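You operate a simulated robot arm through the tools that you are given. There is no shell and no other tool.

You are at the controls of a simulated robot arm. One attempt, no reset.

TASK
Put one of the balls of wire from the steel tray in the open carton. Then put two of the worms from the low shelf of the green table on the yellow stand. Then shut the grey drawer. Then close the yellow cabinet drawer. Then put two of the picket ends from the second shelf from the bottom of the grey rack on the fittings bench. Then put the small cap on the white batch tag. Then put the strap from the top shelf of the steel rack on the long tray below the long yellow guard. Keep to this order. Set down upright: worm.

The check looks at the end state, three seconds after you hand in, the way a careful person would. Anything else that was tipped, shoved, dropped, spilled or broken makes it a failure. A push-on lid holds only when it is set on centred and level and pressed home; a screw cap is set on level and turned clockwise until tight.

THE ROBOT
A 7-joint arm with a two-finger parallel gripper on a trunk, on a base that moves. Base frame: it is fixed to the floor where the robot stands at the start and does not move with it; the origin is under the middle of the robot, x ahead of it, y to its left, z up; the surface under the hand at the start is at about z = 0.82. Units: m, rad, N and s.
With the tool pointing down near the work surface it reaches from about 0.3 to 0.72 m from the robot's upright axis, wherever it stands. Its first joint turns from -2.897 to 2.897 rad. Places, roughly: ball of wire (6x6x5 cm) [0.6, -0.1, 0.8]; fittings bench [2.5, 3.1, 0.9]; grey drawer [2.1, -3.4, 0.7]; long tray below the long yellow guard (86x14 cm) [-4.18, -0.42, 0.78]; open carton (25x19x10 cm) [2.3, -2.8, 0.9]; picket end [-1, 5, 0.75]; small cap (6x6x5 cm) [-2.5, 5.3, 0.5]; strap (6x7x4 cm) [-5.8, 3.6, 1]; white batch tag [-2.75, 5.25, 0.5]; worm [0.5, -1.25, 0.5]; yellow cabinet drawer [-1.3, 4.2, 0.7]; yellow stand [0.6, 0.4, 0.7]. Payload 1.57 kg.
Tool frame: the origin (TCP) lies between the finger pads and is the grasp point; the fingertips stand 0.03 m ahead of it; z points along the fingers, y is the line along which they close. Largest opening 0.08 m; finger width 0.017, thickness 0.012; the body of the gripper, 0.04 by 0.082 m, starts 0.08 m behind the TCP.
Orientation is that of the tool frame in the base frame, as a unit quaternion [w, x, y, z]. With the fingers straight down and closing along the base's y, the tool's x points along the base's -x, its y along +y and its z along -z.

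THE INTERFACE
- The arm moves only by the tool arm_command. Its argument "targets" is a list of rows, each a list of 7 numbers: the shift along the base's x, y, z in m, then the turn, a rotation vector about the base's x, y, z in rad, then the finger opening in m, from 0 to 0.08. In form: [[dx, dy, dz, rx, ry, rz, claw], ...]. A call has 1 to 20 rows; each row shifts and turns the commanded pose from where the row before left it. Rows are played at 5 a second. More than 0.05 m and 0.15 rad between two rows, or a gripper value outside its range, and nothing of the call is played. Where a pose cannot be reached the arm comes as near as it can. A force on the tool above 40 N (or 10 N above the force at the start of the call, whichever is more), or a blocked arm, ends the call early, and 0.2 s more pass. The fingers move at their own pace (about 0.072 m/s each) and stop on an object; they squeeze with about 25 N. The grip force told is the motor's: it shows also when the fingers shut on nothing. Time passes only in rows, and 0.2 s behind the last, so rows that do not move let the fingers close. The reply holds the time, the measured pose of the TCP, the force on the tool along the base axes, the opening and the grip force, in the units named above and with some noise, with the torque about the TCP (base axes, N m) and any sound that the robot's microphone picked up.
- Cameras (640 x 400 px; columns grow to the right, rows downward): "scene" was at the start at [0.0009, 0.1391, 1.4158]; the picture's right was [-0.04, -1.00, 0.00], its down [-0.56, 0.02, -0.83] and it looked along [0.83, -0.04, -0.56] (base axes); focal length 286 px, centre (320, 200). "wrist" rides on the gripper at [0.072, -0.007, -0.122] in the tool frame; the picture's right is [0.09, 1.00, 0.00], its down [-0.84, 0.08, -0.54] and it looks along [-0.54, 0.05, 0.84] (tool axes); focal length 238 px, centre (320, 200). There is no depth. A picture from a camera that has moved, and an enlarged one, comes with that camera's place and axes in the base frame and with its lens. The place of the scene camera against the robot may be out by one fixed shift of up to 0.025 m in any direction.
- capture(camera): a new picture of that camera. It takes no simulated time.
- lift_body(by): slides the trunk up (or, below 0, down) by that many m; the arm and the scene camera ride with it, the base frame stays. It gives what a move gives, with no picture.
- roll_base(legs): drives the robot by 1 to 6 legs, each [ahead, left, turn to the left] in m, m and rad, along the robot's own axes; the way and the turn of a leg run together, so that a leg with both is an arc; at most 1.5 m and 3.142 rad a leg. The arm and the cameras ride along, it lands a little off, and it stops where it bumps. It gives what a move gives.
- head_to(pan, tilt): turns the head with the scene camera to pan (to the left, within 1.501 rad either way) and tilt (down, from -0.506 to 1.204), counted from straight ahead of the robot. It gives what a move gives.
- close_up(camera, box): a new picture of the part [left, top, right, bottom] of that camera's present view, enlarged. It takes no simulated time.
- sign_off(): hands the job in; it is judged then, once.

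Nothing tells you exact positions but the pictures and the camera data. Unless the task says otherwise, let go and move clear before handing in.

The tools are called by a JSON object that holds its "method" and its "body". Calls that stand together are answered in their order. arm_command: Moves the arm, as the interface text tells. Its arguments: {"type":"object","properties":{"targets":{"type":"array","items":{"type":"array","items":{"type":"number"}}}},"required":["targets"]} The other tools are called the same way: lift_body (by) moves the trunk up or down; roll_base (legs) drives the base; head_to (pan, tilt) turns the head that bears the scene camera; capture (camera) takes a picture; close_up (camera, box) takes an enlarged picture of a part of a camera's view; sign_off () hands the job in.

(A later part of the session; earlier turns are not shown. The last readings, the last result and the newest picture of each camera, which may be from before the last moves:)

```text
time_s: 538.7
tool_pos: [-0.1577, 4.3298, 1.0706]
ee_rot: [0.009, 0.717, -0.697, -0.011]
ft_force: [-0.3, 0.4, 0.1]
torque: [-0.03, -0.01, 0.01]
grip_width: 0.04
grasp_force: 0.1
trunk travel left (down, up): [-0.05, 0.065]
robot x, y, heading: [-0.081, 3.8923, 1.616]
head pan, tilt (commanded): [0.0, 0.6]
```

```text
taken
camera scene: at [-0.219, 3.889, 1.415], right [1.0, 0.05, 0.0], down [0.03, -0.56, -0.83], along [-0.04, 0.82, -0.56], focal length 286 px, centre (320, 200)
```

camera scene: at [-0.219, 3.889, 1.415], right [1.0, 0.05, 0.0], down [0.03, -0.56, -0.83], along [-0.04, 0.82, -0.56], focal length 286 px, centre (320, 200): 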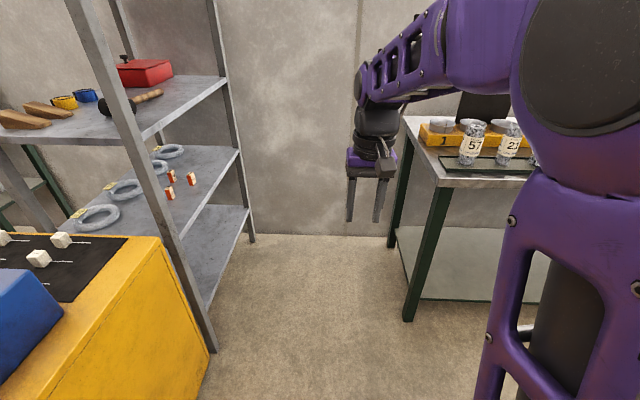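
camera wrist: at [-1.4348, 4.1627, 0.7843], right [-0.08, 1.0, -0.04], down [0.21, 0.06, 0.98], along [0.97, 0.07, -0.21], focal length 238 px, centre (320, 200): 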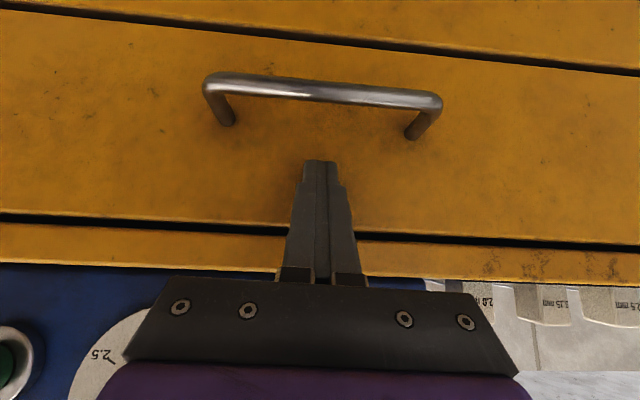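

The rack's east edge is at x ≈ -0.79, and a table sits opposite at x > 0.15. Triangulated, the picket ends are near (-0.86, 4.97), (-0.90, 4.85) and (-0.965, 5.0), at z ≈ 0.77. I'll turn west at y ≈ 4.2 and then strafe into position.

{"method": "roll_base", "body": {"legs": [[0.33, 0.2, 0], [0, 0, 1.526]]}}

{"method": "capture", "body": {"camera": "scene"}}

```text
time_s: 545.1
tool_pos: [-0.7331, 4.1421, 1.0709]
ee_rot: [0.014, 1.0, 0.002, -0.003]
ft_force: [-0.4, -0.8, 0.2]
torque: [-0.01, 0.05, 0.01]
grip_width: 0.0398
grasp_force: 0.1
trunk travel left (down, up): [-0.05, 0.065]
robot x, y, heading: [-0.2929, 4.207, -3.116]
head pan, tilt (commanded): [0.0, 0.6]
```

```text
taken
camera scene: at [-0.2881, 4.0704, 1.415], right [-0.02, 1.0, 0.0], down [0.56, 0.01, -0.83], along [-0.82, -0.02, -0.56], focal length 286 px, centre (320, 200)
```

scene: 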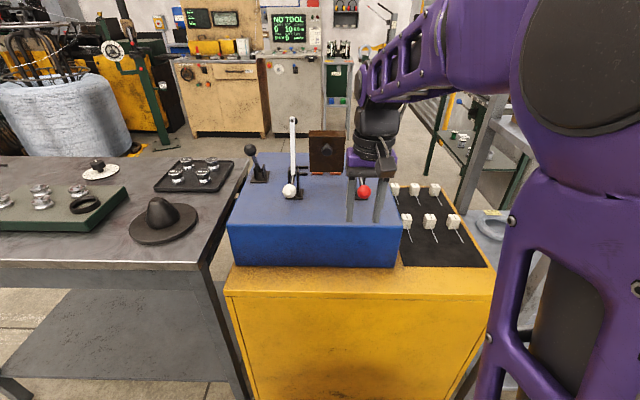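

I'll pull the hand in a little so it clears the rack upright, then strafe right to y ≈ 4.93.

{"method": "arm_command", "body": {"targets": [[0.04, 0, 0, 0, 0, 0, 0.04], [0.04, 0.03, 0, 0, 0, 0, 0.04], [0, 0.03, 0.015, 0, 0, 0, 0.08], [0, 0, 0, 0, 0, 0, 0.08]]}}

{"method": "roll_base", "body": {"legs": [[0, -0.72, -0.026]]}}

{"method": "capture", "body": {"camera": "scene"}}

{"method": "capture", "body": {"camera": "wrist"}}

```text
time_s: 546.1
tool_pos: [-0.6529, 4.203, 1.0766]
ee_rot: [0.013, 1.0, 0.002, 0.011]
ft_force: [0.3, -0.5, 0.3]
torque: [-0.01, 0.01, -0.01]
grip_width: 0.08
grasp_force: 0.1
trunk travel left (down, up): [-0.05, 0.065]
robot x, y, heading: [-0.2952, 4.2052, -3.124]
head pan, tilt (commanded): [0.0, 0.6]
```

```text
time_s: 553.6
tool_pos: [-0.6651, 4.9395, 1.0816]
ee_rot: [0.013, 1.0, 0.0, 0.003]
ft_force: [0.8, 0.5, 0.3]
torque: [0.0, 0.0, 0.01]
grip_width: 0.08
grasp_force: 0.0
trunk travel left (down, up): [-0.05, 0.065]
robot x, y, heading: [-0.3029, 4.9422, -3.128]
head pan, tilt (commanded): [0.0, 0.6]
```

```text
taken
camera scene: at [-0.3001, 4.8317, 1.4241], right [0.27, 0.96, 0.0], down [0.46, -0.13, -0.88], along [-0.85, 0.24, -0.48], focal length 286 px, centre (320, 200)
```

scene: 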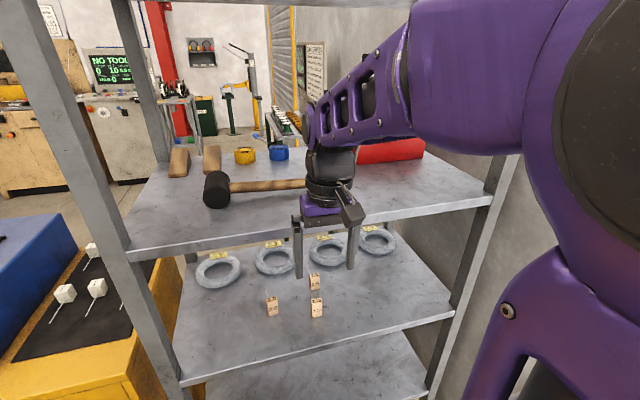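

```text
taken
camera wrist: at [-0.5948, 4.9512, 1.2031], right [0.09, -1.0, 0.03], down [-0.84, -0.06, 0.54], along [-0.54, -0.07, -0.84], focal length 238 px, centre (320, 200)
```

wrist: 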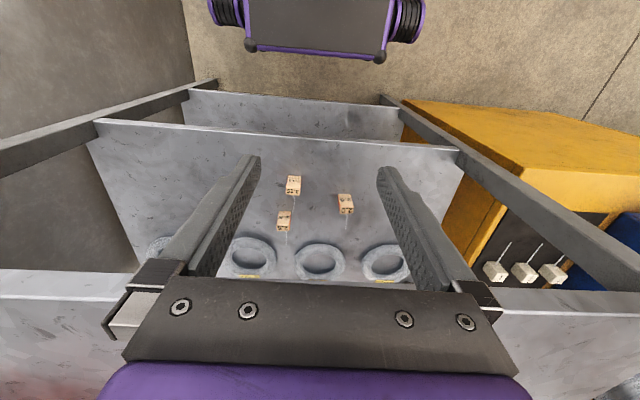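

The three picket ends are clearly visible in both views. Zooming in on their size and orientation.

{"method": "close_up", "body": {"camera": "wrist", "box": [250, 150, 390, 250]}}

{"method": "close_up", "body": {"camera": "scene", "box": [240, 250, 360, 335]}}

```text
4.00 times, centred on (320, 200) of wrist
camera zoom: at [-0.5948, 4.9512, 1.2031], right [0.09, -1.0, 0.03], down [-0.84, -0.06, 0.54], along [-0.54, -0.07, -0.84], focal length 953 px, centre (320, 200)
```

zoom: 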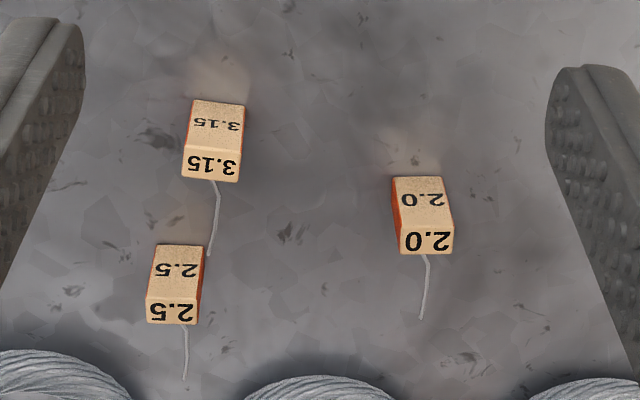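

```text
4.71 times, centred on (300, 292) of scene
camera zoom: at [-0.3001, 4.8317, 1.4241], right [0.27, 0.96, 0.0], down [0.46, -0.13, -0.88], along [-0.85, 0.24, -0.48], focal length 1344 px, centre (414, -235)
```

zoom: 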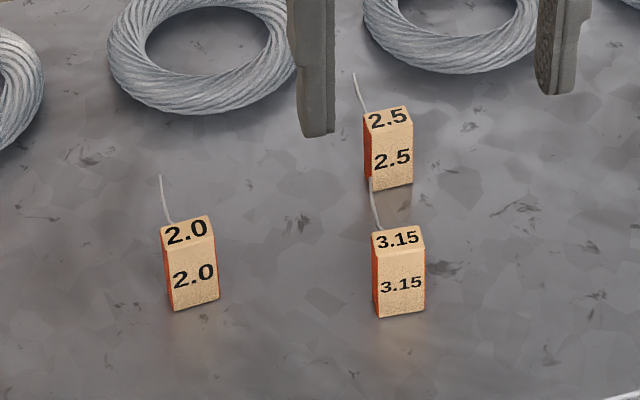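

The head got nudged again with the hand this close in. There is no room here to lower the arm outside the rack, because a table is right behind me. Standing at about (-0.3, 4.5) facing north-west puts the blocks 0.7 m ahead with space to lower, so I'll move there.

{"method": "roll_base", "body": {"legs": [[0, 0.44, 0], [0, 0, -0.655]]}}

{"method": "capture", "body": {"camera": "scene"}}

{"method": "capture", "body": {"camera": "wrist"}}

```text
time_s: 560.1
tool_pos: [-0.5869, 4.7307, 1.0797]
ee_rot: [0.015, 0.945, -0.327, 0.002]
ft_force: [-0.7, -0.3, 1.7]
torque: [-0.02, 0.01, 0.01]
grip_width: 0.0798
grasp_force: 0.1
trunk travel left (down, up): [-0.05, 0.065]
robot x, y, heading: [-0.3002, 4.5094, 2.491]
head pan, tilt (commanded): [0.0, 0.6]
```

```text
taken
camera scene: at [-0.37, 4.4205, 1.423], right [0.79, 0.62, 0.0], down [0.3, -0.38, -0.87], along [-0.54, 0.69, -0.49], focal length 286 px, centre (320, 200)
```

scene: 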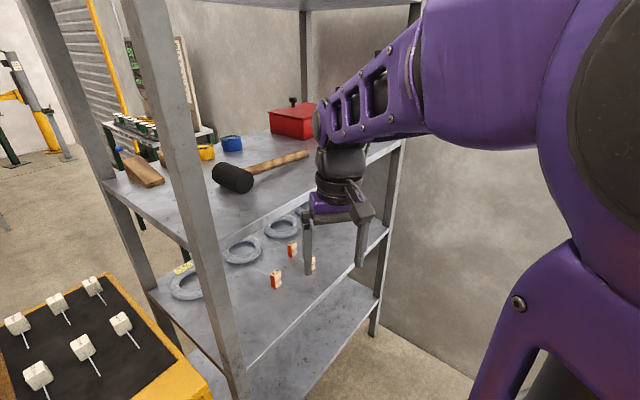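

```text
taken
camera wrist: at [-0.5272, 4.6968, 1.2007], right [-0.54, -0.84, 0.03], down [-0.7, 0.47, 0.53], along [-0.46, 0.27, -0.85], focal length 238 px, centre (320, 200)
```

wrist: 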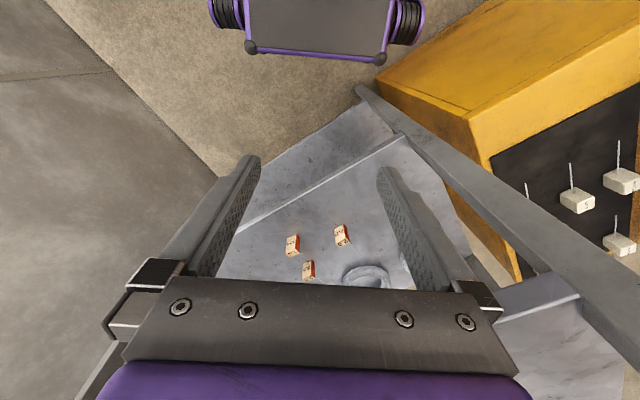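

I'll turn the tool to face west (square to the blocks), then pitch it 45° while lowering to a pre-grasp just outside the shelf.

{"method": "arm_command", "body": {"targets": [[-0.005, 0.03, -0.01, 0, 0, 0.13, 0.08], [-0.005, 0.03, -0.01, 0, 0, 0.13, 0.08], [-0.005, 0.03, -0.01, 0, 0, 0.13, 0.08], [-0.005, 0.03, -0.01, 0, 0, 0.13, 0.08], [-0.005, 0.03, -0.01, 0, 0, 0.13, 0.08], [-0.006, 0.01, -0.019, 0, 0.087, 0, 0.08], [-0.006, 0.01, -0.019, 0, 0.087, 0, 0.08], [-0.006, 0.01, -0.019, 0, 0.087, 0, 0.08], [-0.006, 0.01, -0.019, 0, 0.087, 0, 0.08], [-0.006, 0.01, -0.019, 0, 0.087, 0, 0.08], [-0.006, 0.01, -0.019, 0, 0.087, 0, 0.08], [-0.006, 0.01, -0.019, 0, 0.087, 0, 0.08], [-0.006, 0.01, -0.019, 0, 0.087, 0, 0.08], [-0.006, 0.01, -0.019, 0, 0.087, 0, 0.08], [0, 0, 0, 0, 0, 0, 0.08]]}}

{"method": "capture", "body": {"camera": "wrist"}}

{"method": "capture", "body": {"camera": "scene"}}

```text
time_s: 563.3
tool_pos: [-0.6677, 4.9729, 0.857]
ee_rot: [0.014, 0.927, -0.003, -0.375]
ft_force: [-0.2, 0.7, 0.4]
torque: [-0.01, -0.05, -0.02]
grip_width: 0.08
grasp_force: 0.0
trunk travel left (down, up): [-0.05, 0.065]
robot x, y, heading: [-0.3015, 4.5126, 2.488]
head pan, tilt (commanded): [0.0, 0.6]
```

```text
taken
camera wrist: at [-0.5308, 4.982, 0.8936], right [0.07, -1.0, -0.03], down [-0.22, -0.05, 0.97], along [-0.97, -0.06, -0.23], focal length 238 px, centre (320, 200)
```

wrist: 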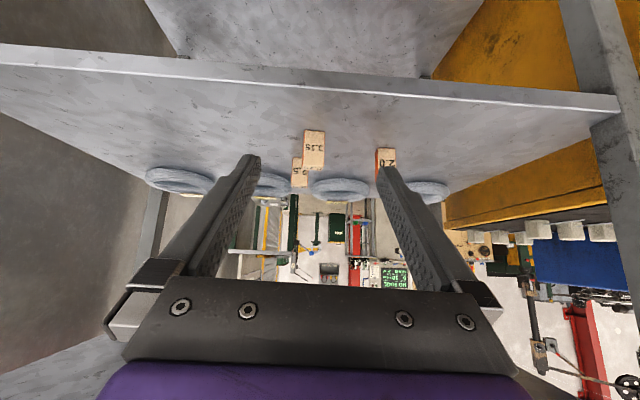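

```text
taken
camera scene: at [-0.3842, 4.4029, 1.415], right [0.61, 0.8, 0.0], down [0.45, -0.34, -0.83], along [-0.66, 0.5, -0.56], focal length 286 px, centre (320, 200)
```

scene: 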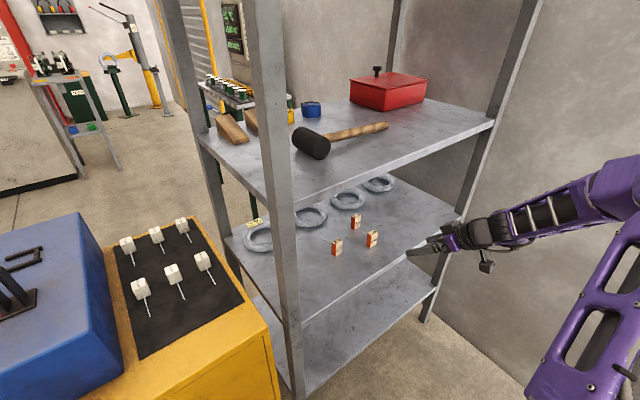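

Two-view measurement gives the nearest picket end ("3.15") centred at (-0.859, 4.975, 0.742), 5.3 cm tall on a shelf at z ≈ 0.716. Advancing in steps.

{"method": "arm_command", "body": {"targets": [[-0.033, 0, -0.015, 0, 0, 0, 0.08], [-0.033, 0, -0.015, 0, 0, 0, 0.08], [-0.033, 0.001, -0.015, 0, 0, 0, 0.08], [0, 0, 0, 0, 0, 0, 0.08]]}}

{"method": "capture", "body": {"camera": "wrist"}}

```text
time_s: 564.3
tool_pos: [-0.7647, 4.9736, 0.8139]
ee_rot: [0.015, 0.927, -0.003, -0.374]
ft_force: [0.4, -0.2, -0.9]
torque: [-0.04, -0.04, -0.01]
grip_width: 0.0797
grasp_force: 0.1
trunk travel left (down, up): [-0.05, 0.065]
robot x, y, heading: [-0.3019, 4.5117, 2.487]
head pan, tilt (commanded): [0.0, 0.6]
```

```text
taken
camera wrist: at [-0.6302, 4.9838, 0.8506], right [0.07, -1.0, -0.03], down [-0.23, -0.05, 0.97], along [-0.97, -0.06, -0.23], focal length 238 px, centre (320, 200)
```

wrist: 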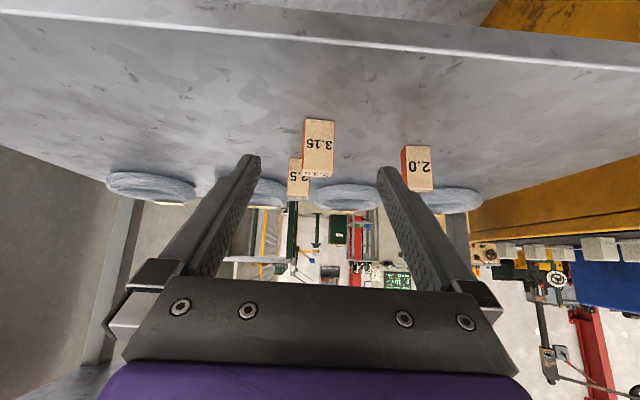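

The block is centred. Final approach.

{"method": "arm_command", "body": {"targets": [[-0.02, 0, -0.015, 0, 0, 0, 0.08], [-0.02, 0, -0.015, 0, 0, 0, 0.08], [-0.02, 0, -0.015, 0, 0, 0, 0.08], [-0.02, 0, -0.012, 0, 0, 0, 0.08], [0, 0, 0, 0, 0, 0, 0.08]]}}

{"method": "capture", "body": {"camera": "wrist"}}

```text
time_s: 565.5
tool_pos: [-0.8464, 4.9735, 0.7574]
ee_rot: [0.015, 0.927, -0.003, -0.375]
ft_force: [0.2, 0.2, 0.9]
torque: [0.03, 0.04, 0.01]
grip_width: 0.08
grasp_force: 0.0
trunk travel left (down, up): [-0.05, 0.065]
robot x, y, heading: [-0.3056, 4.5129, 2.49]
head pan, tilt (commanded): [0.0, 0.6]
```

```text
taken
camera wrist: at [-0.711, 4.9819, 0.794], right [0.07, -1.0, -0.03], down [-0.23, -0.05, 0.97], along [-0.97, -0.06, -0.23], focal length 238 px, centre (320, 200)
```

wrist: 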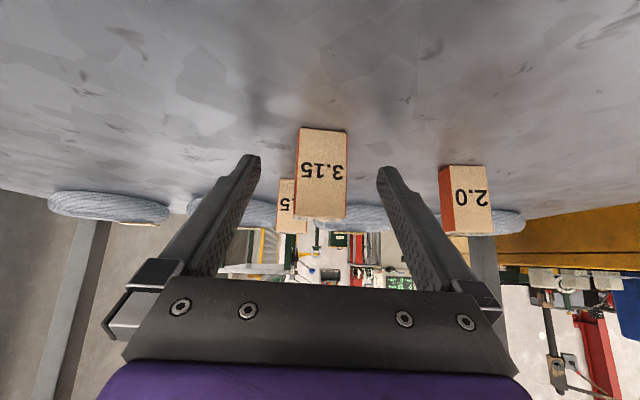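

The block is between the fingers. Closing and test-lifting.

{"method": "arm_command", "body": {"targets": [[0, 0, 0, 0, 0, 0, 0.06], [0, 0, 0, 0, 0, 0, 0.04], [0, 0, 0, 0, 0, 0, 0.02], [0, 0, 0, 0, 0, 0, 0.01], [0, 0, 0, 0, 0, 0, 0.01], [0, 0, 0, 0, 0, 0, 0.01]]}}

{"method": "arm_command", "body": {"targets": [[0, 0, 0.005, 0, 0, 0, 0.01], [0, 0, 0.01, 0, 0, 0, 0.01], [0, 0, 0.01, 0, 0, 0, 0.01], [0, 0, 0, 0, 0, 0, 0.01]]}}

{"method": "capture", "body": {"camera": "wrist"}}

```text
time_s: 566.9
tool_pos: [-0.8465, 4.9725, 0.7571]
ee_rot: [0.015, 0.927, -0.003, -0.375]
ft_force: [-0.8, 1.3, -0.2]
torque: [0.02, 0.0, -0.01]
grip_width: 0.0294
grasp_force: 25.1
trunk travel left (down, up): [-0.05, 0.065]
robot x, y, heading: [-0.3052, 4.5091, 2.492]
head pan, tilt (commanded): [0.0, 0.6]
```

```text
time_s: 567.9
tool_pos: [-0.8459, 4.9718, 0.7813]
ee_rot: [0.015, 0.927, -0.002, -0.375]
ft_force: [0.2, 0.4, -0.6]
torque: [0.02, 0.03, -0.01]
grip_width: 0.0292
grasp_force: 25.5
trunk travel left (down, up): [-0.05, 0.065]
robot x, y, heading: [-0.3014, 4.5091, 2.494]
head pan, tilt (commanded): [0.0, 0.6]
```

```text
taken
camera wrist: at [-0.7099, 4.9813, 0.8181], right [0.07, -1.0, -0.03], down [-0.23, -0.05, 0.97], along [-0.97, -0.06, -0.23], focal length 238 px, centre (320, 200)
```

wrist: 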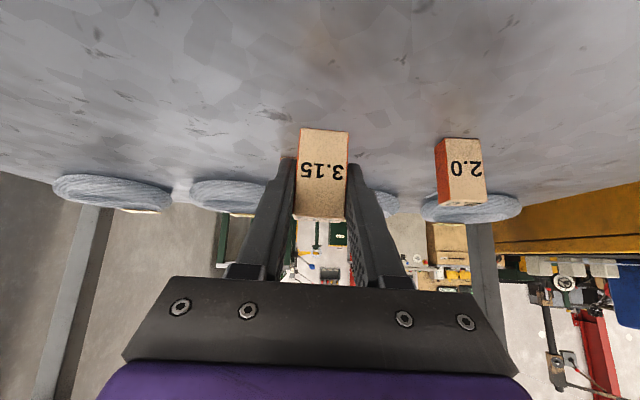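

Held firmly at 2.9 cm. Withdrawing from the shelf, then backing the base away.

{"method": "arm_command", "body": {"targets": [[0.02, 0, 0.02, 0, 0, 0, 0.01], [0.03, 0, 0.015, 0, 0, 0, 0.01], [0.03, 0, 0.015, 0, 0, 0, 0.01], [0.035, 0, 0.015, 0, 0, 0, 0.01], [0.035, 0, 0.015, 0, 0, 0, 0.01], [0.03, 0, 0.01, 0, 0, 0, 0.01], [0, 0, 0, 0, 0, 0, 0.01]]}}

{"method": "roll_base", "body": {"legs": [[-0.35, 0, 0]]}}

{"method": "capture", "body": {"camera": "wrist"}}

```text
time_s: 569.5
tool_pos: [-0.6651, 4.9731, 0.8717]
ee_rot: [0.015, 0.927, -0.001, -0.375]
ft_force: [0.4, 0.5, -0.6]
torque: [-0.04, 0.01, 0.02]
grip_width: 0.0293
grasp_force: 25.2
trunk travel left (down, up): [-0.05, 0.065]
robot x, y, heading: [-0.3016, 4.514, 2.494]
head pan, tilt (commanded): [0.0, 0.6]
```

```text
time_s: 571.8
tool_pos: [-0.3917, 4.7609, 0.8725]
ee_rot: [0.016, 0.927, -0.001, -0.375]
ft_force: [-0.4, -0.1, -0.9]
torque: [0.01, -0.01, 0.0]
grip_width: 0.0293
grasp_force: 25.6
trunk travel left (down, up): [-0.05, 0.065]
robot x, y, heading: [-0.0289, 4.3032, 2.489]
head pan, tilt (commanded): [0.0, 0.6]
```

```text
taken
camera wrist: at [-0.2556, 4.7726, 0.9082], right [0.08, -1.0, -0.03], down [-0.23, -0.05, 0.97], along [-0.97, -0.07, -0.23], focal length 238 px, centre (320, 200)
```

wrist: 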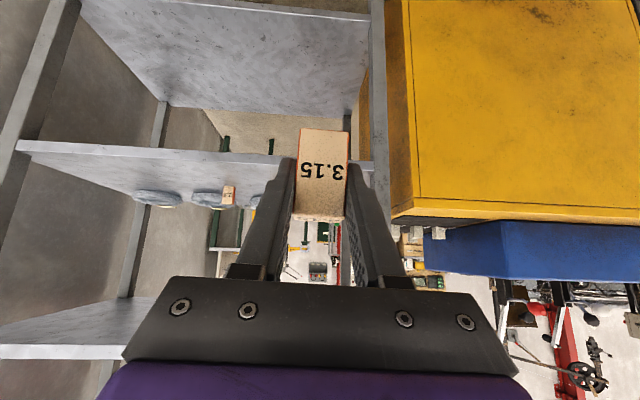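

Backing farther away from the side table, then turning east toward the fittings bench.

{"method": "roll_base", "body": {"legs": [[-0.55, 0, 0], [0, 0, -2.489]]}}

{"method": "capture", "body": {"camera": "scene"}}

```text
time_s: 581.0
tool_pos: [0.9762, 3.8187, 0.8719]
ee_rot: [0.35, -0.29, 0.881, 0.132]
ft_force: [0.2, 0.7, 0.4]
torque: [0.0, 0.02, -0.02]
grip_width: 0.0292
grasp_force: 25.1
trunk travel left (down, up): [-0.05, 0.065]
robot x, y, heading: [0.411, 3.9716, -0.012]
head pan, tilt (commanded): [0.0, 0.6]
```

```text
taken
camera scene: at [0.4116, 4.1145, 1.415], right [-0.01, -1.0, 0.0], down [-0.56, 0.01, -0.83], along [0.82, -0.01, -0.56], focal length 286 px, centre (320, 200)
```

scene: 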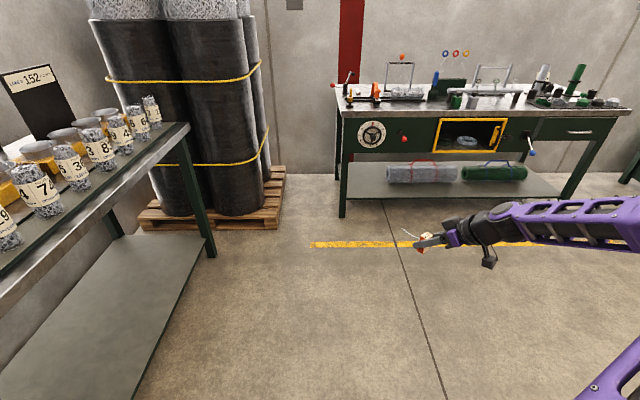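

The fittings bench is straight ahead, with its front edge at x ≈ 2.2 and y from about 1.9 to 3.95. I need a clear spot on top, so I'll zoom in.

{"method": "close_up", "body": {"camera": "scene", "box": [320, 30, 640, 220]}}

```text
2.00 times, centred on (480, 125) of scene
camera zoom: at [0.4116, 4.1145, 1.415], right [-0.01, -1.0, 0.0], down [-0.56, 0.01, -0.83], along [0.82, -0.01, -0.56], focal length 571 px, centre (0, 350)
```

zoom: 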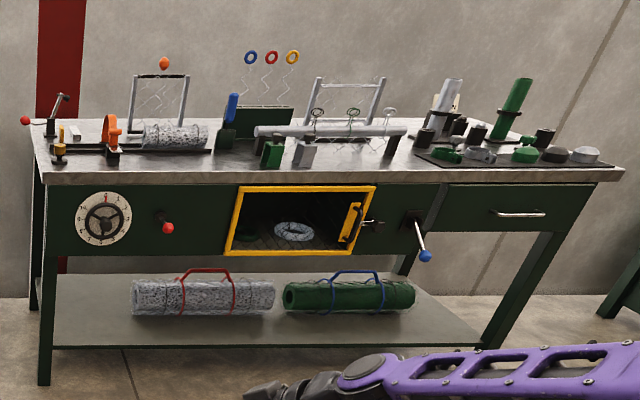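

There seems to be free space along the front edge near y ≈ 2.95 and y ≈ 3.3. Driving closer to look.

{"method": "roll_base", "body": {"legs": [[1.0, -0.85, 0.012]]}}

{"method": "capture", "body": {"camera": "scene"}}

{"method": "capture", "body": {"camera": "wrist"}}

```text
time_s: 589.6
tool_pos: [1.9431, 2.9515, 0.8718]
ee_rot: [0.351, -0.289, 0.881, 0.133]
ft_force: [-0.9, 0.2, -1.0]
torque: [-0.02, 0.05, -0.01]
grip_width: 0.0293
grasp_force: 25.2
trunk travel left (down, up): [-0.05, 0.065]
robot x, y, heading: [1.3799, 3.1051, -0.014]
head pan, tilt (commanded): [0.0, 0.6]
```

```text
taken
camera scene: at [1.3787, 3.2474, 1.415], right [-0.01, -1.0, 0.0], down [-0.56, 0.01, -0.83], along [0.82, -0.01, -0.56], focal length 286 px, centre (320, 200)
```

scene: 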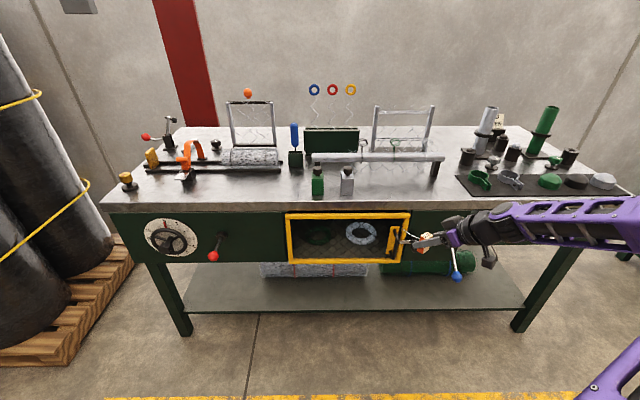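

```text
taken
camera wrist: at [1.8378, 2.8641, 0.9082], right [-0.65, 0.76, -0.03], down [0.15, 0.17, 0.97], along [0.74, 0.63, -0.23], focal length 238 px, centre (320, 200)
```

wrist: 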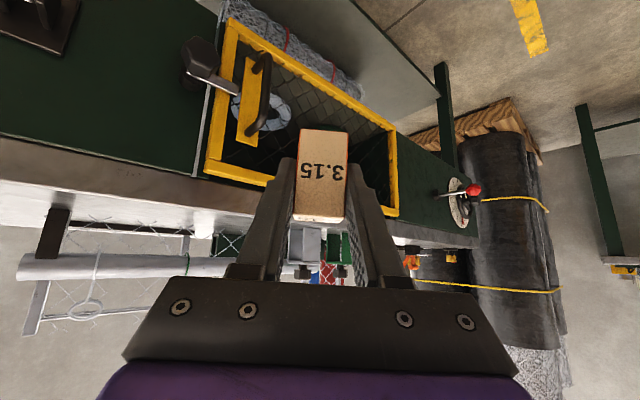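

The front strip at about x 2.17–2.37, y 3.3–3.7 is free. I'll raise the hand, square the tool to the bench, and move the base over.

{"method": "arm_command", "body": {"targets": [[-0.005, 0.024, 0.02, 0, 0, -0.108, 0.01], [-0.005, 0.024, 0.02, 0, 0, -0.108, 0.01], [0, 0.024, 0.02, 0, 0, -0.108, 0.01], [0, 0.024, 0.02, 0, 0, -0.108, 0.01], [0, 0.024, 0.02, 0, 0, -0.108, 0.01], [0, 0.024, 0.02, 0, 0, -0.108, 0.01], [0, 0, 0, 0, 0, 0, 0.01]]}}

{"method": "capture", "body": {"camera": "scene"}}

```text
time_s: 591.2
tool_pos: [1.9338, 3.0931, 0.9936]
ee_rot: [0.375, 0.009, 0.927, 0.013]
ft_force: [0.4, 0.7, -0.4]
torque: [-0.02, -0.03, 0.0]
grip_width: 0.0295
grasp_force: 24.7
trunk travel left (down, up): [-0.05, 0.065]
robot x, y, heading: [1.3763, 3.1046, -0.011]
head pan, tilt (commanded): [0.0, 0.6]
```

```text
taken
camera scene: at [1.3785, 3.2466, 1.4151], right [-0.01, -1.0, 0.0], down [-0.56, 0.01, -0.83], along [0.83, -0.01, -0.56], focal length 286 px, centre (320, 200)
```

scene: 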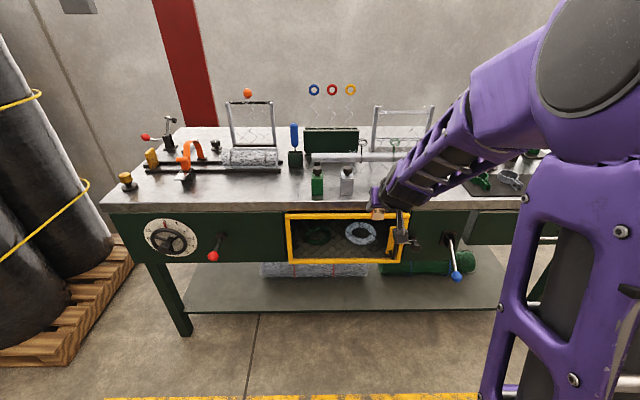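

Moving the base left and closer, lined up with the free strip.

{"method": "roll_base", "body": {"legs": [[0, 0.42, 0.011], [0.17, 0, 0]]}}

{"method": "capture", "body": {"camera": "wrist"}}

{"method": "capture", "body": {"camera": "scene"}}

```text
time_s: 596.8
tool_pos: [2.106, 3.5229, 0.993]
ee_rot: [0.375, 0.001, 0.927, 0.016]
ft_force: [-0.4, -0.6, -2.0]
torque: [-0.01, 0.02, 0.02]
grip_width: 0.0291
grasp_force: 25.2
trunk travel left (down, up): [-0.05, 0.065]
robot x, y, heading: [1.5515, 3.5223, 0.005]
head pan, tilt (commanded): [0.0, 0.6]
```

```text
taken
camera wrist: at [1.9686, 3.5145, 1.0293], right [-0.08, 1.0, -0.03], down [0.22, 0.05, 0.97], along [0.97, 0.07, -0.23], focal length 238 px, centre (320, 200)
```

wrist: 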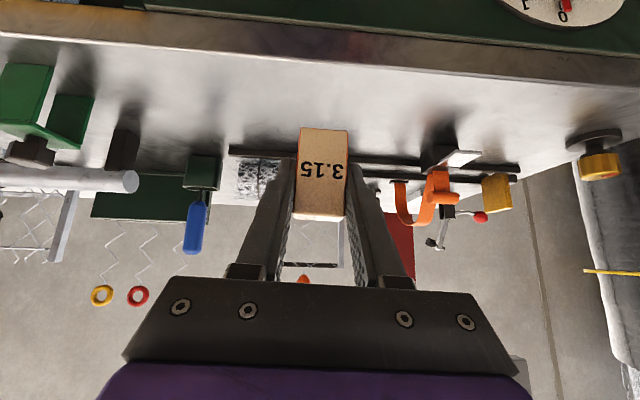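

```text
taken
camera scene: at [1.549, 3.6675, 1.415], right [0.0, -1.0, 0.0], down [-0.56, 0.0, -0.83], along [0.83, 0.0, -0.56], focal length 286 px, centre (320, 200)
```

scene: 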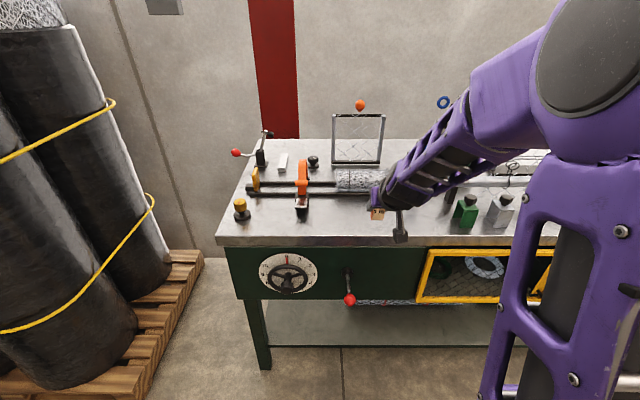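

There's about 15 cm of free bench between the front edge (x ≈ 2.155) and the rail (x ≈ 2.32). I'll set the block down at about (2.225, 3.52).

{"method": "arm_command", "body": {"targets": [[0.035, 0, -0.01, 0, 0, 0, 0.01], [0.035, 0, -0.015, 0, 0, 0, 0.01], [0.035, 0, -0.015, 0, 0, 0, 0.01], [0, 0, -0.02, 0, 0, 0, 0.01], [0, 0, -0.015, 0, 0, 0, 0.01], [0, 0, 0, 0, 0, 0, 0.01]]}}

{"method": "capture", "body": {"camera": "wrist"}}

```text
time_s: 598.2
tool_pos: [2.2095, 3.5232, 0.9161]
ee_rot: [0.375, 0.0, 0.927, 0.016]
ft_force: [0.4, -0.3, -0.5]
torque: [0.02, 0.04, -0.01]
grip_width: 0.0289
grasp_force: 25.2
trunk travel left (down, up): [-0.05, 0.065]
robot x, y, heading: [1.5461, 3.523, 0.0]
head pan, tilt (commanded): [0.0, 0.6]
```

```text
taken
camera wrist: at [2.0726, 3.5154, 0.9533], right [-0.08, 1.0, -0.03], down [0.22, 0.05, 0.97], along [0.97, 0.07, -0.23], focal length 238 px, centre (320, 200)
```

wrist: 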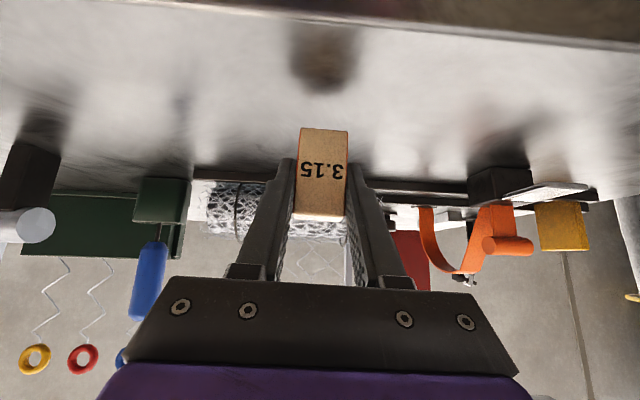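

Reflection shows the gap closing. Lowering in small steps to contact.

{"method": "arm_command", "body": {"targets": [[0, 0, -0.007, 0, 0, 0, 0.01], [0, 0, -0.005, 0, 0, 0, 0.01], [0, 0, -0.004, 0, 0, 0, 0.01], [0, 0, 0, 0, 0, 0, 0.01]]}}

```text
time_s: 599.2
tool_pos: [2.2093, 3.5223, 0.9019]
ee_rot: [0.374, 0.0, 0.927, 0.016]
ft_force: [-0.5, 0.1, -1.7]
torque: [-0.04, 0.01, 0.01]
grip_width: 0.0289
grasp_force: 25.3
trunk travel left (down, up): [-0.05, 0.065]
robot x, y, heading: [1.5491, 3.5253, 0.002]
head pan, tilt (commanded): [0.0, 0.6]
```

{"method": "arm_command", "body": {"targets": [[0, 0, -0.003, 0, 0, 0, 0.01], [0, 0, -0.003, 0, 0, 0, 0.01], [0, 0, 0, 0, 0, 0, 0.01]]}}

{"method": "capture", "body": {"camera": "wrist"}}

```text
time_s: 600.0
tool_pos: [2.2111, 3.5221, 0.8984]
ee_rot: [0.376, 0.0, 0.926, 0.016]
ft_force: [-1.3, 0.9, 9.4]
torque: [-0.12, 0.01, -0.06]
grip_width: 0.0294
grasp_force: 25.1
trunk travel left (down, up): [-0.05, 0.065]
robot x, y, heading: [1.5454, 3.5241, 0.002]
head pan, tilt (commanded): [0.0, 0.6]
```

```text
taken
camera wrist: at [2.0735, 3.5144, 0.9343], right [-0.08, 1.0, -0.03], down [0.22, 0.05, 0.97], along [0.97, 0.07, -0.22], focal length 238 px, centre (320, 200)
```

wrist: 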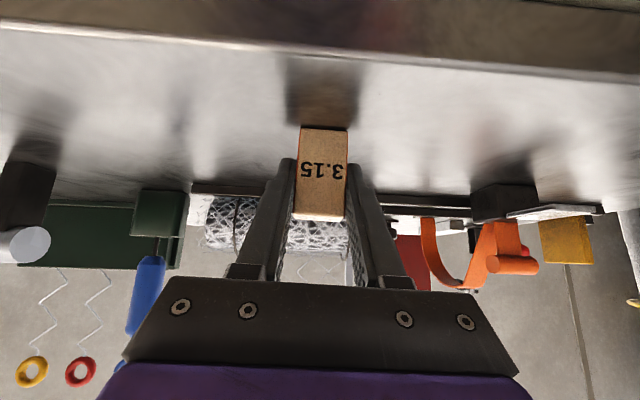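

Contact. Releasing and withdrawing back and up.

{"method": "arm_command", "body": {"targets": [[0, 0, 0.001, 0, 0, 0, 0.02], [0, 0, 0, 0, 0, 0, 0.05], [0, 0, 0, 0, 0, 0, 0.08], [0, 0, 0, 0, 0, 0, 0.08], [-0.015, 0, 0.015, 0, 0, 0, 0.08], [-0.03, 0, 0.03, 0, 0, 0, 0.08], [-0.03, 0, 0.03, 0, 0, 0, 0.08], [-0.03, 0, 0.02, 0, 0, 0, 0.08], [0, 0, 0, 0, 0, 0, 0.08]]}}

{"method": "capture", "body": {"camera": "wrist"}}

{"method": "capture", "body": {"camera": "scene"}}

```text
time_s: 602.0
tool_pos: [2.1054, 3.5236, 0.9923]
ee_rot: [0.375, 0.002, 0.927, 0.016]
ft_force: [0.3, 0.7, -0.8]
torque: [0.04, 0.01, -0.01]
grip_width: 0.0799
grasp_force: 0.0
trunk travel left (down, up): [-0.05, 0.065]
robot x, y, heading: [1.5467, 3.5273, 0.003]
head pan, tilt (commanded): [0.0, 0.6]
```

```text
taken
camera wrist: at [1.9679, 3.5162, 1.0289], right [-0.08, 1.0, -0.03], down [0.23, 0.05, 0.97], along [0.97, 0.07, -0.23], focal length 238 px, centre (320, 200)
```

wrist: 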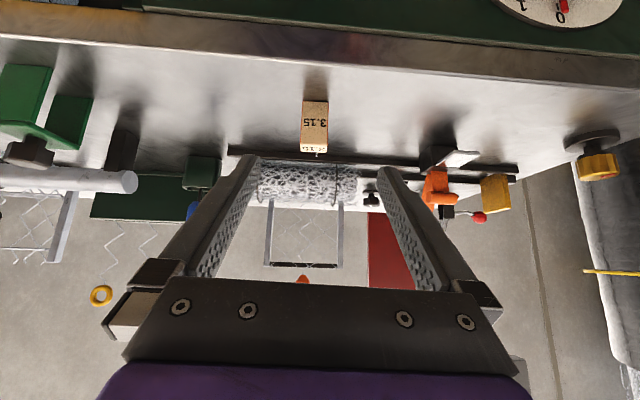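

```text
taken
camera scene: at [1.5489, 3.6675, 1.415], right [0.0, -1.0, 0.0], down [-0.56, 0.0, -0.83], along [0.83, 0.0, -0.56], focal length 286 px, centre (320, 200)
```

scene: 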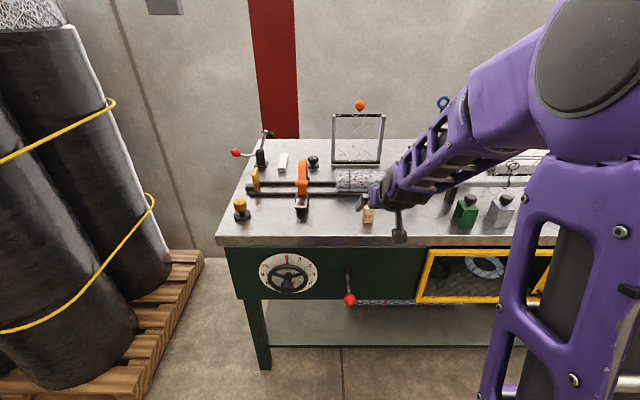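

The first picket end stands on the fittings bench. Going back for the second ("2.0"): backing off, turning north-west and driving to the rack.

{"method": "roll_base", "body": {"legs": [[-0.2, 0, 0], [0, 0, 2.489]]}}

```text
time_s: 609.7
tool_pos: [0.8987, 3.8495, 0.992]
ee_rot: [-0.1, 0.882, -0.286, -0.361]
ft_force: [-0.7, -0.4, 0.1]
torque: [0.0, 0.0, 0.01]
grip_width: 0.0798
grasp_force: 0.1
trunk travel left (down, up): [-0.05, 0.065]
robot x, y, heading: [1.3512, 3.5254, 2.523]
head pan, tilt (commanded): [0.0, 0.6]
```

{"method": "roll_base", "body": {"legs": [[0.85, 0.078, -0.033], [0.85, 0.05, 0]]}}

{"method": "capture", "body": {"camera": "scene"}}

```text
time_s: 618.3
tool_pos: [-0.5152, 4.7812, 0.992]
ee_rot: [-0.105, 0.878, -0.298, -0.36]
ft_force: [0.9, 0.6, 0.0]
torque: [0.0, -0.03, 0.01]
grip_width: 0.08
grasp_force: 0.2
trunk travel left (down, up): [-0.05, 0.065]
robot x, y, heading: [-0.075, 4.4419, 2.484]
head pan, tilt (commanded): [0.0, 0.6]
```

```text
taken
camera scene: at [-0.1555, 4.3338, 1.415], right [0.61, 0.79, 0.0], down [0.45, -0.34, -0.83], along [-0.65, 0.5, -0.56], focal length 286 px, centre (320, 200)
```

scene: 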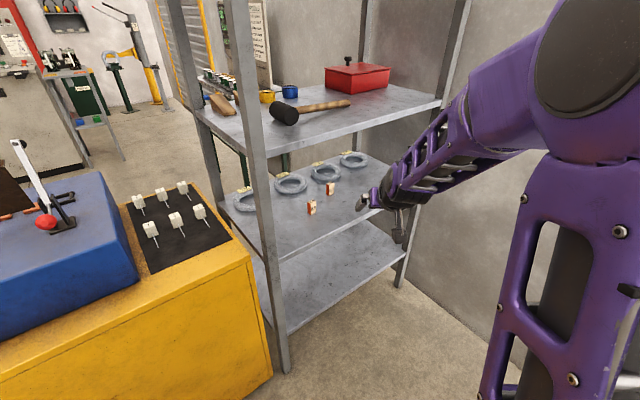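

Squaring the tool to the shelf and lowering to the pre-grasp height for the "2.0" block.

{"method": "arm_command", "body": {"targets": [[0, 0.0125, -0.022, 0, 0, 0.109, 0.08], [0, 0.0125, -0.022, 0, 0, 0.109, 0.08], [0, 0.0125, -0.022, 0, 0, 0.109, 0.08], [0, 0.0125, -0.022, 0, 0, 0.109, 0.08], [0, 0.0125, -0.022, 0, 0, 0.109, 0.08], [0, 0.0125, -0.022, 0, 0, 0.109, 0.08], [0, 0, 0, 0, 0, 0, 0.08]]}}

{"method": "capture", "body": {"camera": "wrist"}}

```text
time_s: 619.9
tool_pos: [-0.5178, 4.858, 0.8619]
ee_rot: [0.015, 0.927, -0.001, -0.374]
ft_force: [0.7, 0.9, -0.7]
torque: [0.03, -0.06, 0.01]
grip_width: 0.0801
grasp_force: 0.0
trunk travel left (down, up): [-0.05, 0.065]
robot x, y, heading: [-0.0771, 4.4408, 2.484]
head pan, tilt (commanded): [0.0, 0.6]
```

```text
taken
camera wrist: at [-0.3809, 4.8673, 0.8978], right [0.08, -1.0, -0.03], down [-0.22, -0.05, 0.97], along [-0.97, -0.07, -0.23], focal length 238 px, centre (320, 200)
```

wrist: 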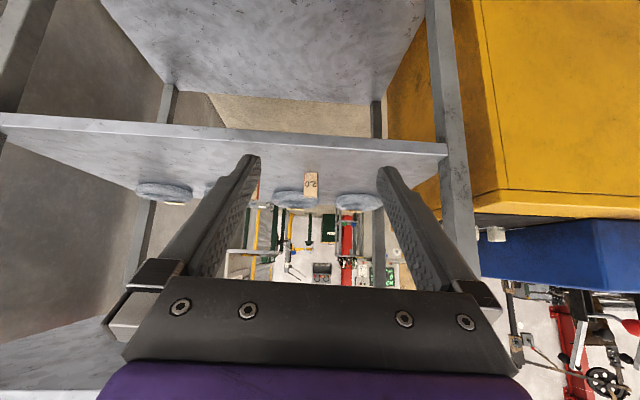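

Moving the base 0.2 m west, toward the rack.

{"method": "roll_base", "body": {"legs": [[0.15, 0.116, 0]]}}

{"method": "capture", "body": {"camera": "wrist"}}

```text
time_s: 621.7
tool_pos: [-0.7043, 4.8558, 0.8615]
ee_rot: [0.017, 0.927, 0.0, -0.375]
ft_force: [0.4, -0.8, 0.4]
torque: [0.02, 0.01, 0.01]
grip_width: 0.0799
grasp_force: 0.1
trunk travel left (down, up): [-0.05, 0.065]
robot x, y, heading: [-0.2585, 4.4412, 2.489]
head pan, tilt (commanded): [0.0, 0.6]
```

```text
taken
camera wrist: at [-0.5684, 4.8671, 0.898], right [0.08, -1.0, -0.03], down [-0.22, -0.05, 0.97], along [-0.97, -0.07, -0.23], focal length 238 px, centre (320, 200)
```

wrist: 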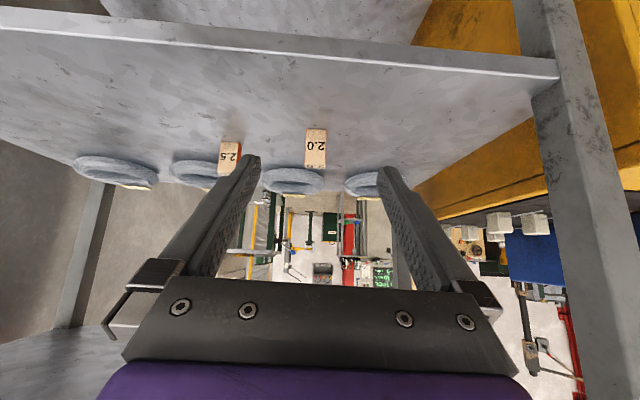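

The "2.0" block is centred at (-0.897, 4.853). Advancing.

{"method": "arm_command", "body": {"targets": [[-0.03, 0, -0.014, 0, 0, 0, 0.08], [-0.03, 0, -0.014, 0, 0, 0, 0.08], [-0.03, 0, -0.016, 0, 0, 0, 0.08], [-0.03, 0, -0.018, 0, 0, 0, 0.08], [-0.02, -0.001, -0.014, 0, 0, 0, 0.08], [0, 0, 0, 0, 0, 0, 0.08]]}}

{"method": "capture", "body": {"camera": "wrist"}}

```text
time_s: 623.1
tool_pos: [-0.8439, 4.8545, 0.784]
ee_rot: [0.017, 0.927, 0.0, -0.374]
ft_force: [-0.4, 0.1, 0.1]
torque: [0.0, 0.01, -0.01]
grip_width: 0.0801
grasp_force: 0.1
trunk travel left (down, up): [-0.05, 0.065]
robot x, y, heading: [-0.261, 4.4442, 2.49]
head pan, tilt (commanded): [0.0, 0.6]
```

```text
taken
camera wrist: at [-0.709, 4.8646, 0.821], right [0.08, -1.0, -0.03], down [-0.22, -0.05, 0.97], along [-0.97, -0.07, -0.23], focal length 238 px, centre (320, 200)
```

wrist: 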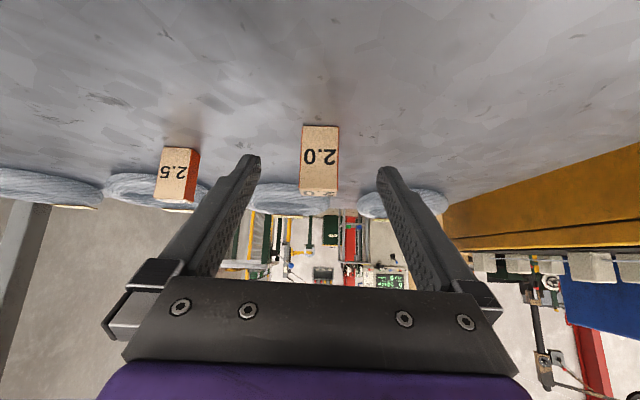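

{"method": "arm_command", "body": {"targets": [[-0.02, -0.001, -0.014, 0, 0, 0, 0.08], [-0.02, 0, -0.013, 0, 0, 0, 0.08], [0, 0, 0, 0, 0, 0, 0.08]]}}

{"method": "capture", "body": {"camera": "wrist"}}

```text
time_s: 623.9
tool_pos: [-0.8833, 4.8529, 0.7564]
ee_rot: [0.016, 0.927, -0.001, -0.375]
ft_force: [-0.4, 0.5, 0.8]
torque: [-0.04, -0.01, 0.0]
grip_width: 0.0803
grasp_force: 0.0
trunk travel left (down, up): [-0.05, 0.065]
robot x, y, heading: [-0.262, 4.4447, 2.495]
head pan, tilt (commanded): [0.0, 0.6]
```

```text
taken
camera wrist: at [-0.7482, 4.8639, 0.7941], right [0.08, -1.0, -0.03], down [-0.22, -0.05, 0.97], along [-0.97, -0.07, -0.23], focal length 238 px, centre (320, 200)
```

wrist: 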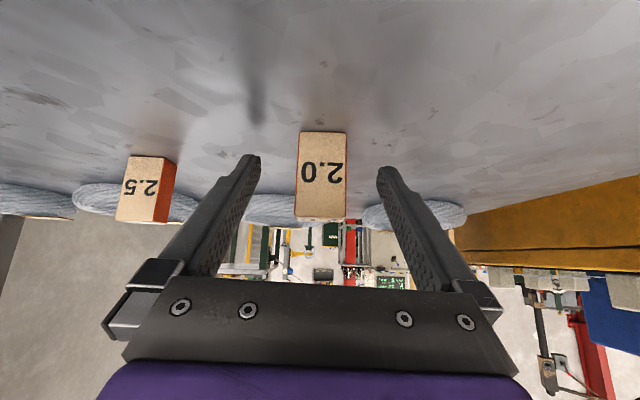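

Well placed, same picture as before. Closing, lifting and withdrawing.

{"method": "arm_command", "body": {"targets": [[0, 0, 0, 0, 0, 0, 0.06], [0, 0, 0, 0, 0, 0, 0.04], [0, 0, 0, 0, 0, 0, 0.02], [0, 0, 0, 0, 0, 0, 0.01], [0, 0, 0, 0, 0, 0, 0.01], [0, 0, 0, 0, 0, 0, 0.01], [0, 0, 0.005, 0, 0, 0, 0.01], [0, 0, 0.01, 0, 0, 0, 0.01], [0, 0, 0.01, 0, 0, 0, 0.01], [0, 0, 0, 0, 0, 0, 0.01]]}}

{"method": "capture", "body": {"camera": "wrist"}}

```text
time_s: 626.1
tool_pos: [-0.8842, 4.8541, 0.7835]
ee_rot: [0.016, 0.927, 0.0, -0.375]
ft_force: [-0.6, 0.0, -0.1]
torque: [0.01, 0.0, 0.0]
grip_width: 0.0293
grasp_force: 24.1
trunk travel left (down, up): [-0.05, 0.065]
robot x, y, heading: [-0.2631, 4.4461, 2.491]
head pan, tilt (commanded): [0.0, 0.6]
```

```text
taken
camera wrist: at [-0.7483, 4.8642, 0.8202], right [0.08, -1.0, -0.03], down [-0.23, -0.05, 0.97], along [-0.97, -0.07, -0.23], focal length 238 px, centre (320, 200)
```

wrist: 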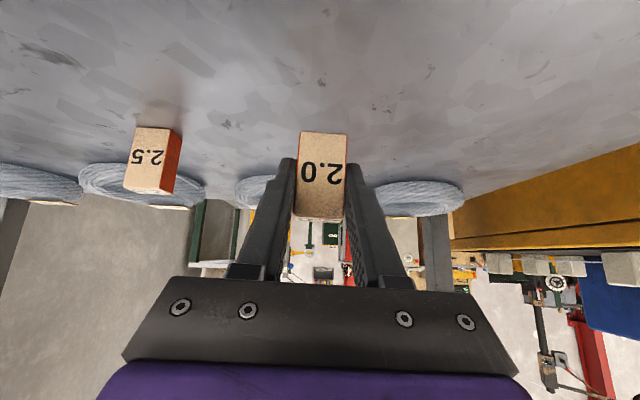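

{"method": "arm_command", "body": {"targets": [[0.02, 0, 0.02, 0, 0, 0, 0.01], [0.03, 0, 0.015, 0, 0, 0, 0.01], [0.03, 0, 0.015, 0, 0, 0, 0.01], [0.035, 0, 0.015, 0, 0, 0, 0.01], [0.035, 0, 0.015, 0, 0, 0, 0.01], [0.035, 0, 0.01, 0, 0, 0, 0.01], [0, 0, 0, 0, 0, 0, 0.01]]}}

{"method": "roll_base", "body": {"legs": [[-0.85, 0, 0]]}}

{"method": "arm_command", "body": {"targets": [[0, -0.0125, 0.022, 0, 0, -0.109, 0.01], [0, -0.0125, 0.022, 0, 0, -0.109, 0.01], [0, -0.0125, 0.022, 0, 0, -0.109, 0.01], [0, -0.0125, 0.022, 0, 0, -0.109, 0.01], [0, -0.0125, 0.022, 0, 0, -0.109, 0.01], [0, -0.0125, 0.022, 0, 0, -0.109, 0.01], [0, 0, 0, 0, 0, 0, 0.01]]}}

{"method": "capture", "body": {"camera": "wrist"}}

```text
time_s: 627.7
tool_pos: [-0.699, 4.8536, 0.8736]
ee_rot: [0.016, 0.927, -0.001, -0.375]
ft_force: [0.2, -0.3, -0.8]
torque: [-0.01, 0.03, 0.02]
grip_width: 0.0291
grasp_force: 25.0
trunk travel left (down, up): [-0.05, 0.065]
robot x, y, heading: [-0.2601, 4.4427, 2.488]
head pan, tilt (commanded): [0.0, 0.6]
```

```text
time_s: 632.1
tool_pos: [-0.0349, 4.3412, 0.8716]
ee_rot: [0.019, 0.927, 0.007, -0.375]
ft_force: [-0.8, -0.1, -1.1]
torque: [-0.01, 0.01, 0.0]
grip_width: 0.0293
grasp_force: 25.3
trunk travel left (down, up): [-0.05, 0.065]
robot x, y, heading: [0.4078, 3.94, 2.503]
head pan, tilt (commanded): [0.0, 0.6]
```

```text
time_s: 633.7
tool_pos: [-0.0341, 4.2655, 1.0055]
ee_rot: [-0.102, 0.88, -0.292, -0.361]
ft_force: [0.4, -0.4, -1.3]
torque: [-0.01, -0.02, -0.02]
grip_width: 0.0295
grasp_force: 26.0
trunk travel left (down, up): [-0.05, 0.065]
robot x, y, heading: [0.4107, 3.939, 2.504]
head pan, tilt (commanded): [0.0, 0.6]
```

```text
taken
camera wrist: at [0.0799, 4.1924, 1.0411], right [-0.53, -0.84, -0.03], down [-0.21, 0.09, 0.97], along [-0.82, 0.53, -0.23], focal length 238 px, centre (320, 200)
```

wrist: 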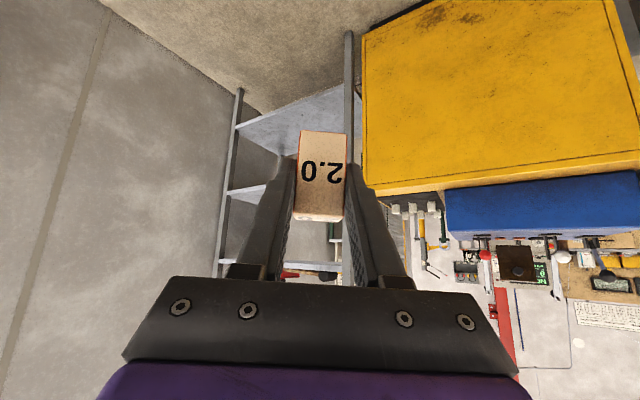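

Second picket end in hand. Turning east and driving back to the fittings bench.

{"method": "roll_base", "body": {"legs": [[0, 0, -2.504]]}}

```text
time_s: 640.3
tool_pos: [0.9622, 3.9292, 1.0044]
ee_rot: [0.375, 0.01, 0.927, 0.012]
ft_force: [0.4, 0.1, -0.7]
torque: [0.02, -0.02, 0.0]
grip_width: 0.0294
grasp_force: 25.3
trunk travel left (down, up): [-0.05, 0.065]
robot x, y, heading: [0.4098, 3.9404, -0.021]
head pan, tilt (commanded): [0.0, 0.6]
```

{"method": "roll_base", "body": {"legs": [[0.98, -0.53, 0.021], [0.16, 0, 0]]}}

{"method": "capture", "body": {"camera": "wrist"}}

{"method": "capture", "body": {"camera": "scene"}}

```text
time_s: 647.0
tool_pos: [2.0917, 3.3827, 1.0038]
ee_rot: [0.375, 0.004, 0.927, 0.015]
ft_force: [0.4, 0.1, -0.3]
torque: [-0.03, 0.0, -0.02]
grip_width: 0.0295
grasp_force: 24.8
trunk travel left (down, up): [-0.05, 0.065]
robot x, y, heading: [1.5393, 3.3845, -0.006]
head pan, tilt (commanded): [0.0, 0.6]
```

```text
taken
camera wrist: at [1.9534, 3.3761, 1.0408], right [-0.07, 1.0, -0.03], down [0.23, 0.05, 0.97], along [0.97, 0.06, -0.23], focal length 238 px, centre (320, 200)
```

wrist: 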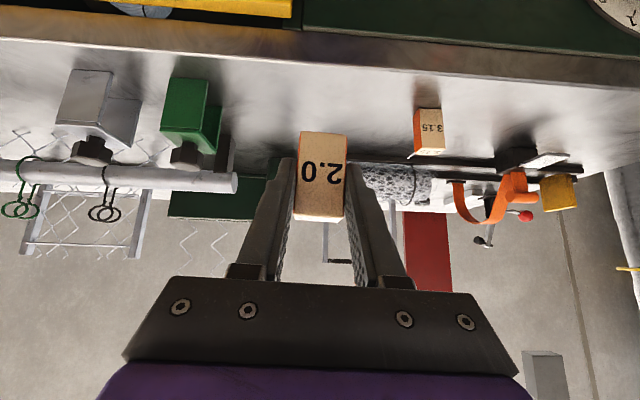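

```text
taken
camera scene: at [1.5402, 3.5281, 1.415], right [-0.01, -1.0, 0.0], down [-0.56, 0.0, -0.83], along [0.83, -0.01, -0.56], focal length 286 px, centre (320, 200)
```

scene: 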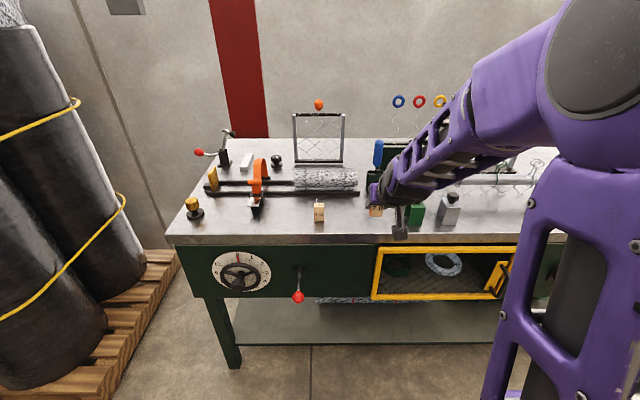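

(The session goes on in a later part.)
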